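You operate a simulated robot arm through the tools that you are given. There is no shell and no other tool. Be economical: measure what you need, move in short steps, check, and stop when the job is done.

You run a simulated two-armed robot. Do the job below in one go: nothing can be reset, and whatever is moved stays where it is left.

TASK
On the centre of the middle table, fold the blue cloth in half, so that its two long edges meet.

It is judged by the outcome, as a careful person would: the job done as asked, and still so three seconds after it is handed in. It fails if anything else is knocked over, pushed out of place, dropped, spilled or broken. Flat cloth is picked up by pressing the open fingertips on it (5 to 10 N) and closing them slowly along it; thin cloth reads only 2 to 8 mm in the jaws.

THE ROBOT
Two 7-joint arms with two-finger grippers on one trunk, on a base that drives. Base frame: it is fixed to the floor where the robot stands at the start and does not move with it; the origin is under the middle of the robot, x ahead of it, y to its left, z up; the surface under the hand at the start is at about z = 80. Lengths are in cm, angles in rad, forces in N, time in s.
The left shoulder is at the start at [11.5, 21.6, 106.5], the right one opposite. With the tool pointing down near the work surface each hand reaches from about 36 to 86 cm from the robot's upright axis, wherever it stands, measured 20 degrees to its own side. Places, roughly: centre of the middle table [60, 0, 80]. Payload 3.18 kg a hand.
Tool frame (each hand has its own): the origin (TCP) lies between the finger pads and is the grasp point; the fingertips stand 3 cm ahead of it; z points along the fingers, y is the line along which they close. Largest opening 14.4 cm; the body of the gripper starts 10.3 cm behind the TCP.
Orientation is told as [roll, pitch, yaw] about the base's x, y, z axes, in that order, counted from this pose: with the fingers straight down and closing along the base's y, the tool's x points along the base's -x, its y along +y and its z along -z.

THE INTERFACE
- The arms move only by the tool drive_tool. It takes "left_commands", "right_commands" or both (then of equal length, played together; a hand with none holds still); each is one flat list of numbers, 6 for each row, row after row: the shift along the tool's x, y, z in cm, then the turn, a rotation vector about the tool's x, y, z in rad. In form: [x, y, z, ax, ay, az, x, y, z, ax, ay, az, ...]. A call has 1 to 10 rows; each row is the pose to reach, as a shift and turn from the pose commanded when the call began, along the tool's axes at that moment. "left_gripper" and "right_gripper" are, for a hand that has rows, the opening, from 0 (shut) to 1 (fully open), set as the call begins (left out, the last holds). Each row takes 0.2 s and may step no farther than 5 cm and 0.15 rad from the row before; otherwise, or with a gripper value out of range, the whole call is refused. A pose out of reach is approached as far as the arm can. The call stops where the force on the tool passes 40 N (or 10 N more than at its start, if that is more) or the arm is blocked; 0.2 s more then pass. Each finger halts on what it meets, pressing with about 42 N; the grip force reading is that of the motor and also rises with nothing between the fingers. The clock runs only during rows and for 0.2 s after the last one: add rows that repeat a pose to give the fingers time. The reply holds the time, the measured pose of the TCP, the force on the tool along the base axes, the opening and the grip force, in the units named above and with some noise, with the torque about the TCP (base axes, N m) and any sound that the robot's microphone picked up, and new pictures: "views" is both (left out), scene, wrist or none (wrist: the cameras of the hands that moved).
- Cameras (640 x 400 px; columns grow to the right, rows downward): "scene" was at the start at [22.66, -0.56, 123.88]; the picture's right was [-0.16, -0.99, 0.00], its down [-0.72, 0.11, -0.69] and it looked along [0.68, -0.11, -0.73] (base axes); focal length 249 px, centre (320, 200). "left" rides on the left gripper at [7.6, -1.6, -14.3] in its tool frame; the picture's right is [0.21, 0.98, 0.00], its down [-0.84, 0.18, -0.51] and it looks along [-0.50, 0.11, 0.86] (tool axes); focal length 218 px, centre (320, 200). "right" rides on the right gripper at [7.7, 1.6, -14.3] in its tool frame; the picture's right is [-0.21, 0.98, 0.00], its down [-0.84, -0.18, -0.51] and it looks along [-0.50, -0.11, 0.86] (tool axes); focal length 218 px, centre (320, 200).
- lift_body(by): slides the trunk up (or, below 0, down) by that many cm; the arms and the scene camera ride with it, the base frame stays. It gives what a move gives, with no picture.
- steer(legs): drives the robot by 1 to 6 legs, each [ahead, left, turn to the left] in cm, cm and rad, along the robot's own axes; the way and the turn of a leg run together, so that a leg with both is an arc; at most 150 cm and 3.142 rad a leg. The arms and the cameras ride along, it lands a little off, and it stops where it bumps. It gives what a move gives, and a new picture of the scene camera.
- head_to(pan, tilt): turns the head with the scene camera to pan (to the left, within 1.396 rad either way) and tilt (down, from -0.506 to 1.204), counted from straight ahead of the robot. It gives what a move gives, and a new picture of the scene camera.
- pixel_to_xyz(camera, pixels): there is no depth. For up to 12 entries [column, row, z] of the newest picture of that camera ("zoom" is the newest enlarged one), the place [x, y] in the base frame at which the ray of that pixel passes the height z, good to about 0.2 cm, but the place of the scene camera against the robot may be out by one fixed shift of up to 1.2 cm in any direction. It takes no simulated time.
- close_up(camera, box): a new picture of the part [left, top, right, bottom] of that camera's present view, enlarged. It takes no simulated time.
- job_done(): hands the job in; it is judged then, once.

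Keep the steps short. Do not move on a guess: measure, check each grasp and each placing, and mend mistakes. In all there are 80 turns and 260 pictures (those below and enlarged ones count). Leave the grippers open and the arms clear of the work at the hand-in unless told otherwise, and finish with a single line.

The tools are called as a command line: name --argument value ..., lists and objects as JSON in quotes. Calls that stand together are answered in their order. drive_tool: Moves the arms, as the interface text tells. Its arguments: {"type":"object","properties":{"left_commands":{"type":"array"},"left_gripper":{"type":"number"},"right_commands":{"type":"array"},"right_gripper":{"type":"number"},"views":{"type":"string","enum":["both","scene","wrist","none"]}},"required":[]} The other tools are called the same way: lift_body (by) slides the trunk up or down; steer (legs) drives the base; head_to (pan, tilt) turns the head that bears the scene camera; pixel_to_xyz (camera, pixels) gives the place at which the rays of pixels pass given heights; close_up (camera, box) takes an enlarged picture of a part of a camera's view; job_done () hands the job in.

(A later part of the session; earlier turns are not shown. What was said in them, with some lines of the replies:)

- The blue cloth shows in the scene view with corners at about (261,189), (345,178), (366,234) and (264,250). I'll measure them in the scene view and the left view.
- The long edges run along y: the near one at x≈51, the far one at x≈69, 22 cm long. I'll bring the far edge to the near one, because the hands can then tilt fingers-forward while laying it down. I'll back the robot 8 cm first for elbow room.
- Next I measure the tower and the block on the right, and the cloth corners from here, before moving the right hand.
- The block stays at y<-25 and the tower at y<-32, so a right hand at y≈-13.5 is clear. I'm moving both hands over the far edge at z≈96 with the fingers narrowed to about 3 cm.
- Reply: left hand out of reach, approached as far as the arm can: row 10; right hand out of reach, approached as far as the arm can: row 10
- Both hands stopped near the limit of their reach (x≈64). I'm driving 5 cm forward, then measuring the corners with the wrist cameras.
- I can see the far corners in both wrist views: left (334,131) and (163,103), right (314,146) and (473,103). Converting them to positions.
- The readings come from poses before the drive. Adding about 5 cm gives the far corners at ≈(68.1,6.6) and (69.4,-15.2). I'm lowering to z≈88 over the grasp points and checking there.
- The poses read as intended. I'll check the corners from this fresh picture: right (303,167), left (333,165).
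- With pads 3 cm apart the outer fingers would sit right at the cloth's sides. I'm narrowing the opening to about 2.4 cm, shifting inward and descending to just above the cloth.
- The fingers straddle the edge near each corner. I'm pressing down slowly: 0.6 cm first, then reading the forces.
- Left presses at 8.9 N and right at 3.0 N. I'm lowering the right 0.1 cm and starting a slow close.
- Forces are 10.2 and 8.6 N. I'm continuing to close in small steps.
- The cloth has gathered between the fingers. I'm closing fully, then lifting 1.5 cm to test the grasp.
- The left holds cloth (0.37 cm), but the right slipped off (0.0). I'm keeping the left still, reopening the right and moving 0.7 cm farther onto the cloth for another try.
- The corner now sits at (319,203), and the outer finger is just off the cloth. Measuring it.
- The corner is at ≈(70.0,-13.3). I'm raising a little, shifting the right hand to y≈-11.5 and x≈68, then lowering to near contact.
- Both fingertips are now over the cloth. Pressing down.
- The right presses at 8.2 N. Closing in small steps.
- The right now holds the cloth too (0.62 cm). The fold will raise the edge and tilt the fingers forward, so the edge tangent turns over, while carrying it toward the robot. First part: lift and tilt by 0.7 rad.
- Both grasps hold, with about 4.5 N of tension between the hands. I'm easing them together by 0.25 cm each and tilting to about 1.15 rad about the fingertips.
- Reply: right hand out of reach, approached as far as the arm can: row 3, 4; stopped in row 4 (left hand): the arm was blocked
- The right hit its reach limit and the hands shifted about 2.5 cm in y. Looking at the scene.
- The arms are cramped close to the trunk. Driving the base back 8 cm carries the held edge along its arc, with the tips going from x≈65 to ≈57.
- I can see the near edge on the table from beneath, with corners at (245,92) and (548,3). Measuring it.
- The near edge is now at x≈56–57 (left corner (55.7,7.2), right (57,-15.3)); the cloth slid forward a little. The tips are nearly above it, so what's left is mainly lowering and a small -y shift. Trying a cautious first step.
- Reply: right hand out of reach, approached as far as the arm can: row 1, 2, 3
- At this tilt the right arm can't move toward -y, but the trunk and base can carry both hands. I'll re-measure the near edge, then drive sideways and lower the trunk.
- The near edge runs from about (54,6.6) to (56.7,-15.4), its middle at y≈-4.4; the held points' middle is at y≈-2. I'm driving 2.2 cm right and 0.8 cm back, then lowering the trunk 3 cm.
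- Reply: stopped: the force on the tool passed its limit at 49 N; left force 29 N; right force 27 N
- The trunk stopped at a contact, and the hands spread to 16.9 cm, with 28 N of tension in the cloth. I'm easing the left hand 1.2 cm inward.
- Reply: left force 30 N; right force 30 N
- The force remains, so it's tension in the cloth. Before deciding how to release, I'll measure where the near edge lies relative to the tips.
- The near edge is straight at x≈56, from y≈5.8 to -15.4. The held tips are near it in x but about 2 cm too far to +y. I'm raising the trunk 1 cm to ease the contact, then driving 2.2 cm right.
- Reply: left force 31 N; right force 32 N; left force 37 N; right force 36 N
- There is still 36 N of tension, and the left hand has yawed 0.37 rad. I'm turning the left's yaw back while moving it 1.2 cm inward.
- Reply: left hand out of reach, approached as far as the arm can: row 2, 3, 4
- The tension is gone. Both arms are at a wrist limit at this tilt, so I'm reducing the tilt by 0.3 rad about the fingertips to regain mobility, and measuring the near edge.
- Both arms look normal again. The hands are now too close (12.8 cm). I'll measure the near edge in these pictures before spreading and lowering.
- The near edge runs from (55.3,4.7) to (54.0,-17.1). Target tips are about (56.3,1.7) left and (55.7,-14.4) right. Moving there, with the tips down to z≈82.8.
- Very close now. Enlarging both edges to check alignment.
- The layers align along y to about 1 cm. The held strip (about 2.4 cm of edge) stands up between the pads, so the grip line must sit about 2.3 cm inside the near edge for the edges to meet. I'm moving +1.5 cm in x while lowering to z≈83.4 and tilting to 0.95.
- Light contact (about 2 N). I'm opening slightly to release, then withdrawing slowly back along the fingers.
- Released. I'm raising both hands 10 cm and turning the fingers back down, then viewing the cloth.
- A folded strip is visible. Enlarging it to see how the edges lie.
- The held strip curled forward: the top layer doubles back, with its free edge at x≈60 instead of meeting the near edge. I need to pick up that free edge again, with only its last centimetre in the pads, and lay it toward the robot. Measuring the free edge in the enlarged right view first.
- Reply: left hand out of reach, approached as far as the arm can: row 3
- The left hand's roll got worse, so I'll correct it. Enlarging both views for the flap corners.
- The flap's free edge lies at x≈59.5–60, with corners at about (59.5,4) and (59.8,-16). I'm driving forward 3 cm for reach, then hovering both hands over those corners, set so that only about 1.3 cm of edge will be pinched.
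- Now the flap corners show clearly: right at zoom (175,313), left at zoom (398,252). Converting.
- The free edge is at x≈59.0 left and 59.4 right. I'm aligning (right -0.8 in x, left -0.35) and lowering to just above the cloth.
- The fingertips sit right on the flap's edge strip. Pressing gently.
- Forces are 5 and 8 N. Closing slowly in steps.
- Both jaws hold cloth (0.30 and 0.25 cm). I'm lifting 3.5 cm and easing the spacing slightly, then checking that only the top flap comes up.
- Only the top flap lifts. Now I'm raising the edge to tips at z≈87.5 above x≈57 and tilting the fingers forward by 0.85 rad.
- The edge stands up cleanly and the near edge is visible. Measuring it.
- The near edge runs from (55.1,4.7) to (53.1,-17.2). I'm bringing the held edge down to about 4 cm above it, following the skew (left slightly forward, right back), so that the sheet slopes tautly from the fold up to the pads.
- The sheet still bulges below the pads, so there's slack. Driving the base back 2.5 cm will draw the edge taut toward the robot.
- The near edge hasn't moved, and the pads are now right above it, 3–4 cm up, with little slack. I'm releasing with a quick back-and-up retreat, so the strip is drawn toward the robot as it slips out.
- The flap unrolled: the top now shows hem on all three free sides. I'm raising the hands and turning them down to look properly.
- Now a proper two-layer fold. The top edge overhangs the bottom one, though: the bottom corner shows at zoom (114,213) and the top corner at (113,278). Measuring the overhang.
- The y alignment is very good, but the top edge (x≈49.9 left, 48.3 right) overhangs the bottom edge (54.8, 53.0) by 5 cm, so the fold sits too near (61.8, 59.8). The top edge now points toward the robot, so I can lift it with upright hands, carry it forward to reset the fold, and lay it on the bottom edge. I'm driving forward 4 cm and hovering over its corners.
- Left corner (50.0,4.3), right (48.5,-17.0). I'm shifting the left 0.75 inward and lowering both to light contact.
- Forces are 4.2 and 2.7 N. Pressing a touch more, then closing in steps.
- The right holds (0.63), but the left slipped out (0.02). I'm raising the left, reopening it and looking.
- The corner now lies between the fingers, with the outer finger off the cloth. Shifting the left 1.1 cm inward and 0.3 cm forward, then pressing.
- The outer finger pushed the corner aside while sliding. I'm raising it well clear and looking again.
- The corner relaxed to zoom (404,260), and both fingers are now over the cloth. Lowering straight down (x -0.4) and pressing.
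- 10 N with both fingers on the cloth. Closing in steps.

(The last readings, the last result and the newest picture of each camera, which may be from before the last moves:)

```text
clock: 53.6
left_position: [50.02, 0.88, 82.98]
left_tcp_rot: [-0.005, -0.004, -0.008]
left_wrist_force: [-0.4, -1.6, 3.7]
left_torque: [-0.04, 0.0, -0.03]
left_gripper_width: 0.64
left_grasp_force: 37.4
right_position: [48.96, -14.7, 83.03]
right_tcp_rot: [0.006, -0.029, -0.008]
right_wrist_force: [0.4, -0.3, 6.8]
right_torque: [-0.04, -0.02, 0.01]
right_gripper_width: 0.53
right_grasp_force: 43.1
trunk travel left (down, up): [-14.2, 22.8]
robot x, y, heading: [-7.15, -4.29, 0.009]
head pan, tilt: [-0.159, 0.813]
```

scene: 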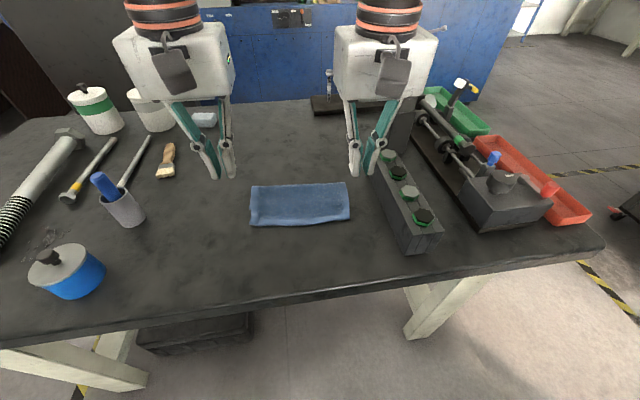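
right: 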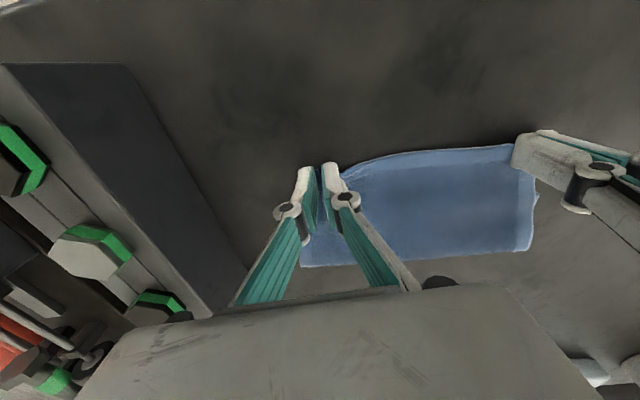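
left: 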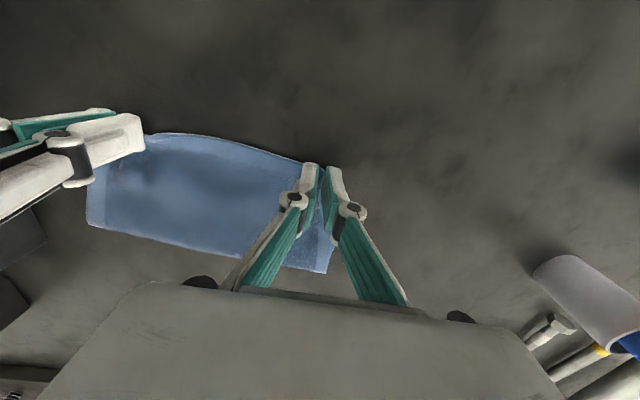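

Both hold (0.64 and 0.53 cm). I'm lifting the edge and carrying it forward and up with upright hands to x≈63, so the lower layer lies flat as far as the right fold line.

drive_tool --left_commands '[-0.3, 0.1, -2, 0, 0, 0, -2, 0.2, -4, 0, 0, 0, -4.5, 0.4, -5.5, 0, 0, 0, -7, 0.5, -6.5, 0, 0, 0, -9.5, 0.6, -6.8, 0, 0, 0, -12, 0.6, -6.8, 0, 0, 0, -13.5, 0.6, -6.5, 0, 0, 0, -13.5, 0.6, -6.5, 0, 0, 0]' --right_commands '[-0.3, 0, -2, 0, 0, 0, -2, 0, -4, 0, 0, 0, -4.5, 0, -5.5, 0, 0, 0, -7, 0, -6.5, 0, 0, 0, -9.5, 0, -6.8, 0, 0, 0, -11.5, 0, -6.8, 0, 0, 0, -13, 0, -6.5, 0, 0, 0, -13, 0, -6.5, 0, 0, 0]' --views "both"

close_up --camera "scene" --box '[220, 120, 380, 240]'

```text
clock: 55.4
left_position: [63.42, 1.25, 89.72]
left_tcp_rot: [-0.004, -0.005, -0.007]
left_wrist_force: [-1.3, -3.5, 1.8]
left_torque: [-0.07, 0.03, 0.01]
left_gripper_width: 0.31
left_grasp_force: 37.8
right_position: [61.77, -14.81, 89.73]
right_tcp_rot: [0.006, -0.028, -0.006]
right_wrist_force: [0.2, 3.9, -1.3]
right_torque: [0.12, 0.01, 0.01]
right_gripper_width: 0.49
right_grasp_force: 34.7
trunk travel left (down, up): [-14.2, 22.8]
robot x, y, heading: [-7.23, -4.23, 0.002]
head pan, tilt: [-0.159, 0.813]
```

scene: 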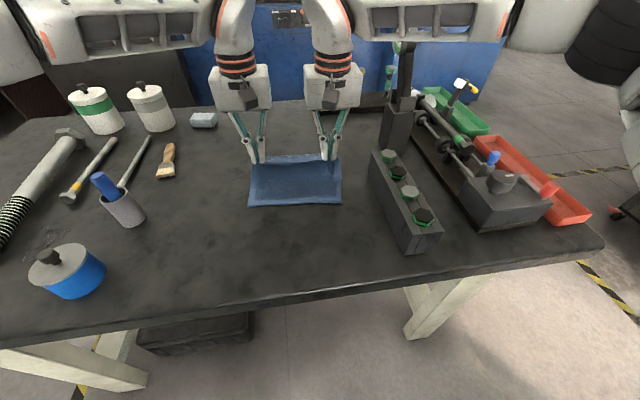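
right: 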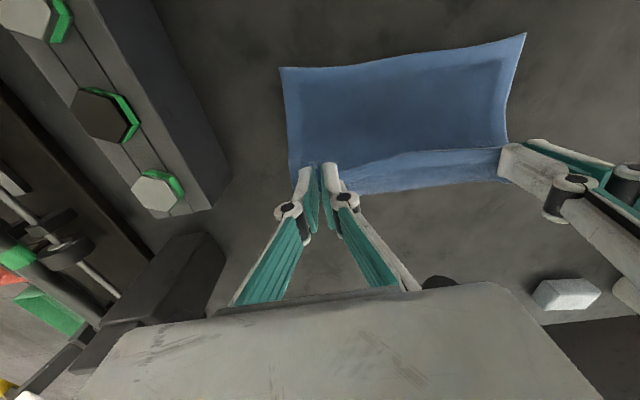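
left: 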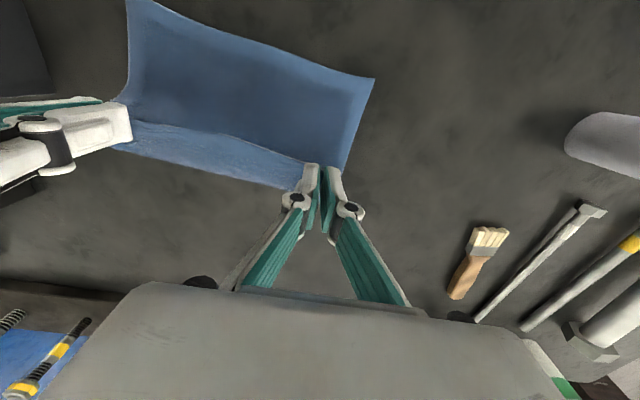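

```text
3.33 times, centred on (300, 180) of scene
```

zoom: 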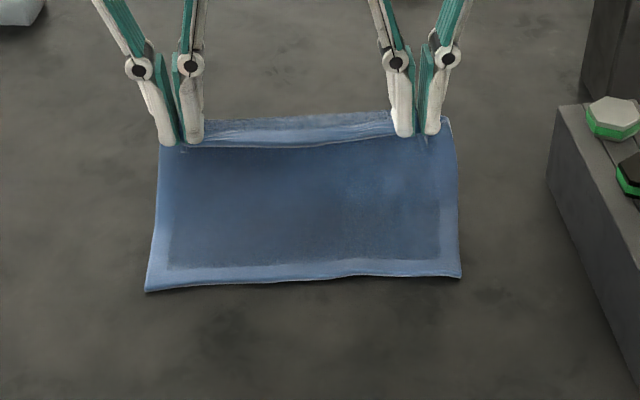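

The lower layer lies flat and the held edge points toward the robot, as wanted. Measuring the bottom near edge again.

pixel_to_xyz --camera "right" --pixels '[[281, 67, 80], [526, 33, 80], [400, 58, 80]]'

pixel_to_xyz --camera "left" --pixels '[[374, 78, 80], [127, 1, 80]]'

```text
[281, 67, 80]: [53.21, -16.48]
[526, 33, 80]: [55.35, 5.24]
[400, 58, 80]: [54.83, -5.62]
```

```text
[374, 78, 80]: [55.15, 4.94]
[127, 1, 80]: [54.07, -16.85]
```

The bottom near edge runs from (55.2,5.1) to (53.5,-16.7). I'm carrying the held edge back along an arc around the fold line and lowering it, with a 0.8 cm shift to +y, to land at TCP x≈55.4 left and 54.1 right.

drive_tool --left_commands '[1.5, 0.2, 0.4, 0, 0, 0, 3, 0.3, 1.2, 0, 0, 0, 4.5, 0.5, 2.2, 0, 0, 0, 6, 0.6, 3.4, 0, 0, 0, 7.2, 0.7, 4.6, 0, 0, 0, 8, 0.75, 5.7, 0, 0, 0, 8, 0.75, 5.7, 0, 0, 0]' --right_commands '[1.5, 0.2, 0.4, 0, 0, 0, 3, 0.4, 1.2, 0, 0, 0, 4.4, 0.6, 2.2, 0, 0, 0, 5.8, 0.7, 3.4, 0, 0, 0, 7, 0.8, 4.6, 0, 0, 0, 7.7, 0.85, 5.7, 0, 0, 0, 7.7, 0.85, 5.7, 0, 0, 0]' --views "wrist"

close_up --camera "scene" --box '[220, 120, 380, 240]'

```text
clock: 57.0
left_position: [55.46, 2.25, 83.84]
left_tcp_rot: [-0.003, -0.003, -0.007]
left_wrist_force: [-1.3, -4.1, 3.1]
left_torque: [-0.19, 0.05, -0.03]
left_gripper_width: 0.4
left_grasp_force: 40.1
right_position: [54.23, -13.99, 83.93]
right_tcp_rot: [0.005, -0.03, -0.006]
right_wrist_force: [-0.5, 3.7, -0.3]
right_torque: [0.13, -0.04, 0.02]
right_gripper_width: 0.47
right_grasp_force: 34.7
trunk travel left (down, up): [-14.2, 22.8]
robot x, y, heading: [-7.12, -4.36, 0.006]
head pan, tilt: [-0.159, 0.813]
```

right: 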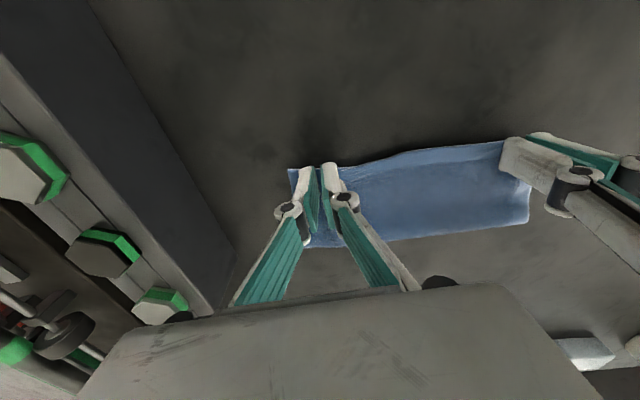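
left: 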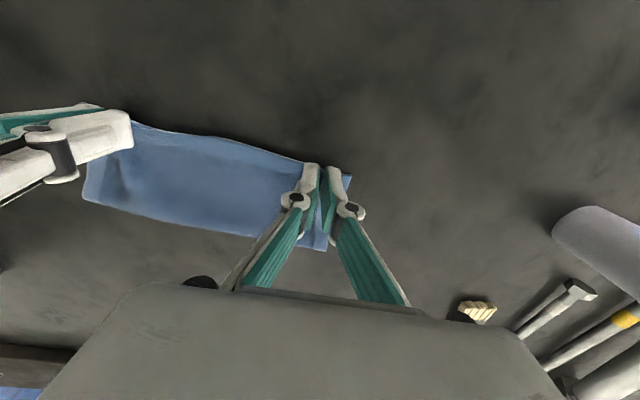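

```text
3.33 times, centred on (300, 180) of scene
```

zoom: 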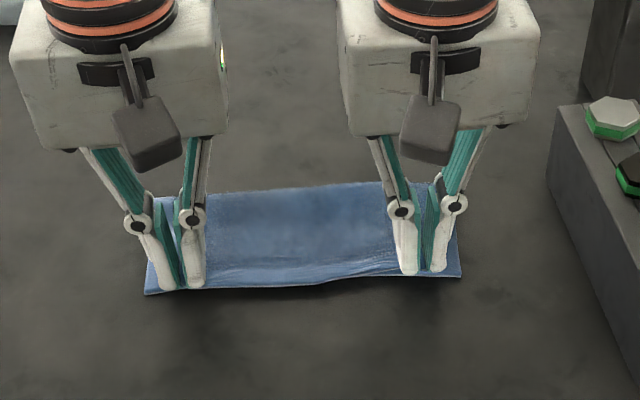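

The edges look to coincide. Enlarging both ends before release.

close_up --camera "left" --box '[240, 120, 400, 220]'

close_up --camera "right" --box '[260, 120, 420, 220]'

```text
4.00 times, centred on (320, 170) of left
```

zoom: 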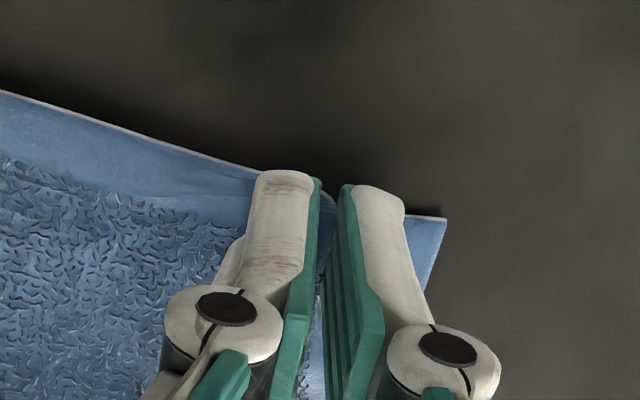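

```text
4.00 times, centred on (340, 170) of right
```

zoom: 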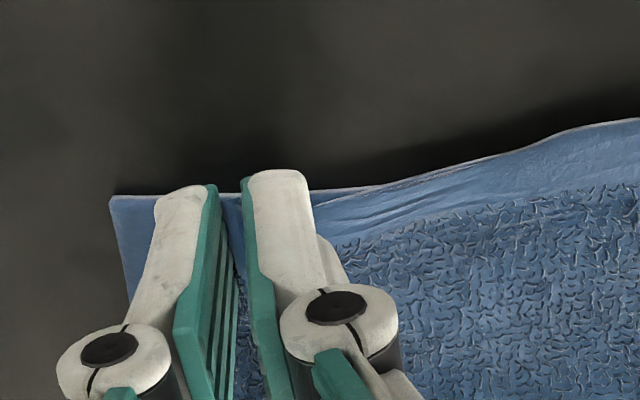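

Both ends line up. I'm lowering the last 0.3 cm and opening to about 2 cm, which spreads the gather, then lifting straight up.

drive_tool --left_commands '[0, 0, 0.3, 0, 0, 0, 0, 0, 0.3, 0, 0, 0]' --right_commands '[0, 0, 0.35, 0, 0, 0, 0, 0, 0.35, 0, 0, 0]' --views "none"

drive_tool --left_commands '[0, 0, 0, 0, 0, 0, 0, 0, 0, 0, 0, 0]' --left_gripper 0.14 --right_commands '[0, 0, 0, 0, 0, 0, 0, 0, 0, 0, 0, 0]' --right_gripper 0.14 --views "none"

drive_tool --left_commands '[0, 0, -1.5, 0, 0, 0, 0, 0, -5, 0, 0, 0, 3, 1.5, -9, 0, 0, 0, 7, 4, -12, 0, 0, 0, 10, 7, -13, 0, 0, 0]' --right_commands '[0, 0, -1.5, 0, 0, 0, 0, 0, -5, 0, 0, 0, 3, -1.5, -9, 0, 0, 0, 7, -3, -12, 0, 0, 0, 10, -5, -13, 0, 0, 0]' --views "both"

close_up --camera "scene" --box '[230, 150, 370, 237]'

```text
clock: 57.6
left_position: [55.33, 2.23, 83.55]
left_tcp_rot: [-0.004, -0.002, -0.006]
left_wrist_force: [-0.8, -4.4, 1.4]
left_torque: [-0.1, 0.01, -0.03]
left_gripper_width: 0.25
left_grasp_force: 30.7
right_position: [54.22, -13.94, 83.57]
right_tcp_rot: [0.005, -0.027, -0.007]
right_wrist_force: [-0.4, 3.9, 0.7]
right_torque: [0.09, -0.02, 0.0]
right_gripper_width: 0.52
right_grasp_force: 40.4
trunk travel left (down, up): [-14.2, 22.8]
robot x, y, heading: [-7.2, -4.23, 0.002]
head pan, tilt: [-0.159, 0.813]
```

```text
clock: 58.2
left_position: [55.44, 2.17, 83.61]
left_tcp_rot: [-0.004, -0.003, -0.007]
left_wrist_force: [0.6, 1.1, 1.9]
left_torque: [0.02, 0.02, -0.01]
left_gripper_width: 2.0
left_grasp_force: 0.1
right_position: [54.33, -13.9, 83.57]
right_tcp_rot: [0.004, -0.029, -0.007]
right_wrist_force: [-0.2, -0.4, 1.0]
right_torque: [-0.02, -0.02, -0.02]
right_gripper_width: 1.93
right_grasp_force: 0.2
trunk travel left (down, up): [-14.2, 22.8]
robot x, y, heading: [-7.32, -4.29, 0.003]
head pan, tilt: [-0.159, 0.813]
```

```text
refused: row 3 steps farther than a row can; nothing moved
```

```text
4.57 times, centred on (300, 194) of scene
```

zoom: 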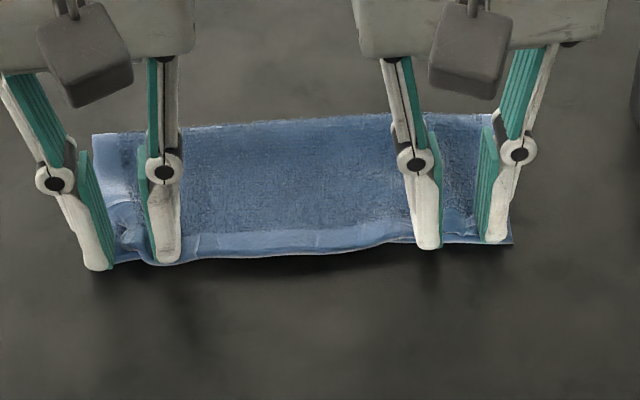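

The lift was refused because one step was too long. Retrying with shorter steps, straight up first.

drive_tool --left_commands '[0, 0, -1.5, 0, 0, 0, 0, 0, -5, 0, 0, 0, 1.5, 1, -9, 0, 0, 0, 4, 3, -12, 0, 0, 0, 7, 5.5, -13.5, 0, 0, 0, 9.5, 8, -14, 0, 0, 0]' --right_commands '[0, 0, -1.5, 0, 0, 0, 0, 0, -5, 0, 0, 0, 1.5, -1, -9, 0, 0, 0, 4, -2, -12, 0, 0, 0, 7, -3.5, -13.5, 0, 0, 0, 9.5, -5, -14, 0, 0, 0]' --views "both"

close_up --camera "scene" --box '[230, 150, 370, 237]'

close_up --camera "right" --box '[300, 100, 520, 237]'

close_up --camera "left" --box '[120, 100, 340, 237]'

```text
clock: 59.6
left_position: [45.9, 10.42, 97.4]
left_tcp_rot: [-0.004, -0.003, -0.007]
left_wrist_force: [0.3, 0.5, -0.5]
left_torque: [0.0, 0.02, 0.01]
left_gripper_width: 2.01
left_grasp_force: 0.1
right_position: [44.26, -18.84, 97.33]
right_tcp_rot: [0.004, -0.029, -0.006]
right_wrist_force: [0.6, -0.1, -0.6]
right_torque: [-0.02, 0.01, 0.01]
right_gripper_width: 2.02
right_grasp_force: 0.1
trunk travel left (down, up): [-14.2, 22.8]
robot x, y, heading: [-7.19, -4.61, 0.008]
head pan, tilt: [-0.159, 0.813]
```

scene: 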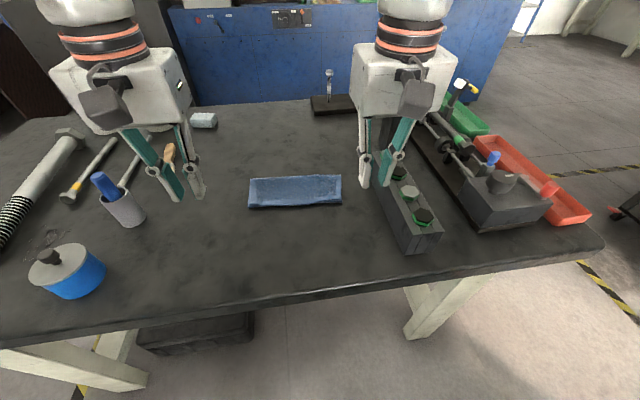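
right: 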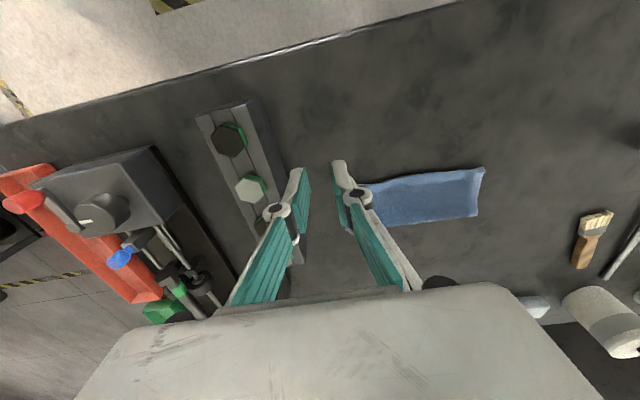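
left: 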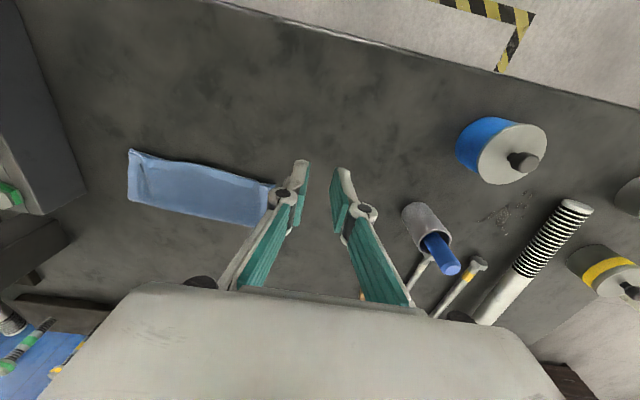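

```text
4.57 times, centred on (300, 194) of scene
```

zoom: 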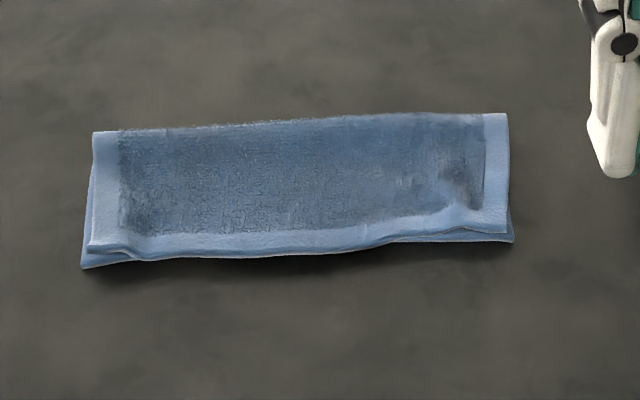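

```text
2.91 times, centred on (410, 168) of right
```

zoom: 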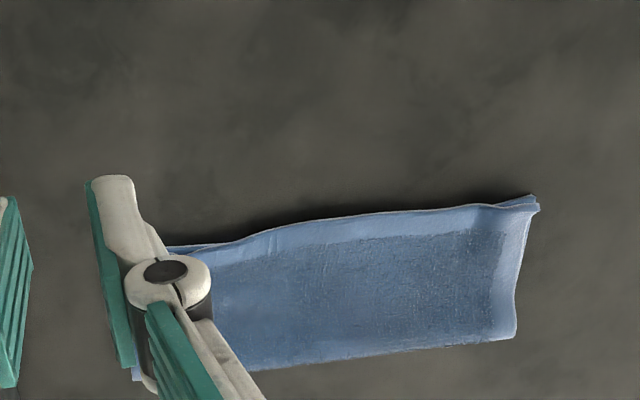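

```text
2.91 times, centred on (230, 168) of left
```

zoom: 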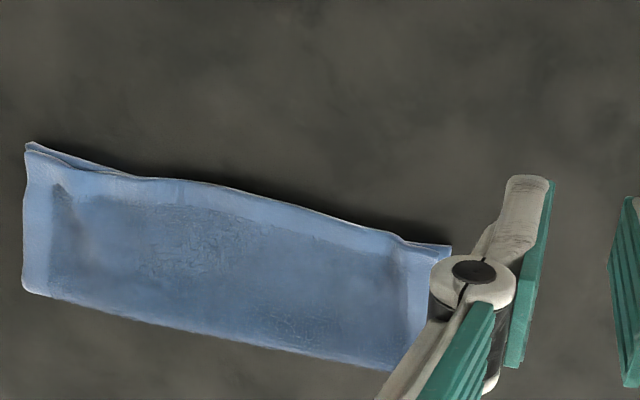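

A neat two-layer fold. Measuring the remaining mismatch at both corners and along the edge.

pixel_to_xyz --camera "scene" --pixels '[[247.9, 208.9, 80], [249.2, 205, 80.7], [342.4, 203, 80], [340.8, 201.2, 80.7], [300, 206, 80.4], [252, 179, 80.5], [340, 175, 80.5]]'

close_up --camera "scene" --box '[240, 190, 290, 221]'

close_up --camera "scene" --box '[300, 185, 350, 216]'

```text
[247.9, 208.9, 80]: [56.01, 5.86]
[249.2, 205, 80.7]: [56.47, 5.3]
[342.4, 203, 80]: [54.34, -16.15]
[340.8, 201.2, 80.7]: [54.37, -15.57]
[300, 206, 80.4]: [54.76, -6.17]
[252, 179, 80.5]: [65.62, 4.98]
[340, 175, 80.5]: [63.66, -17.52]
```

```text
12.80 times, centred on (265, 206) of scene
```

zoom: 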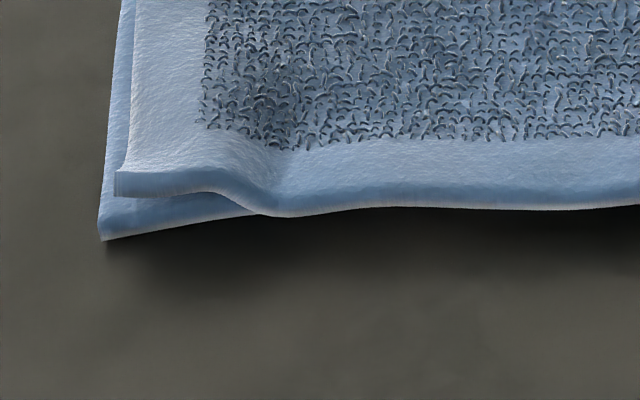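

```text
12.80 times, centred on (325, 200) of scene
```

zoom: 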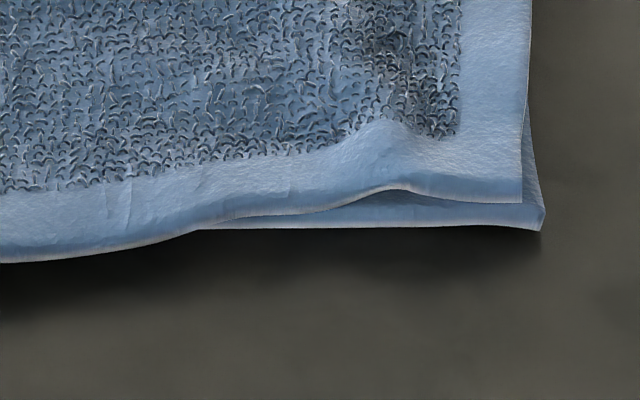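

The edges meet within about 0.5 cm at both corners and about 1 cm at the middle, and the fold is at half width. Opening both grippers fully, raised and back from the work.

drive_tool --left_commands '[1.5, 0.5, -2, 0, 0, 0, 3, 1, -4, 0, 0, 0, 3, 1, -4, 0, 0, 0, 3, 1, -4, 0, 0, 0]' --left_gripper 1 --right_commands '[1.5, 0, -2, 0, 0, 0, 3, 0, -4, 0, 0, 0, 3, 0, -4, 0, 0, 0, 3, 0, -4, 0, 0, 0]' --right_gripper 1 --views "scene"

```text
clock: 60.6
left_position: [42.94, 11.29, 101.54]
left_tcp_rot: [-0.004, -0.004, -0.007]
left_wrist_force: [0.5, -0.1, 0.4]
left_torque: [0.0, -0.03, 0.02]
left_gripper_width: 14.4
left_grasp_force: 0.1
right_position: [41.16, -18.85, 101.24]
right_tcp_rot: [0.007, -0.028, -0.007]
right_wrist_force: [-0.4, -0.6, 0.3]
right_torque: [-0.01, -0.01, 0.03]
right_gripper_width: 14.39
right_grasp_force: 0.1
trunk travel left (down, up): [-14.2, 22.8]
robot x, y, heading: [-7.92, -4.45, 0.007]
head pan, tilt: [-0.159, 0.813]
```

scene: 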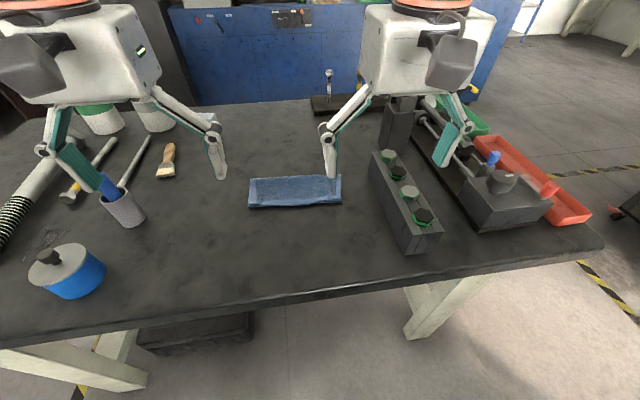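

The cloth lies folded, the grippers are open and clear, and nothing else has been moved. Handing in.

job_done

```text
The job is handed in.
```

The blue cloth is folded in half with its long edges meeting to about 0.5 cm at the corners and 1 cm mid-edge; its near edge ended about 3–4 cm forward of where it started, the grippers are open and clear, and nothing else was disturbed.
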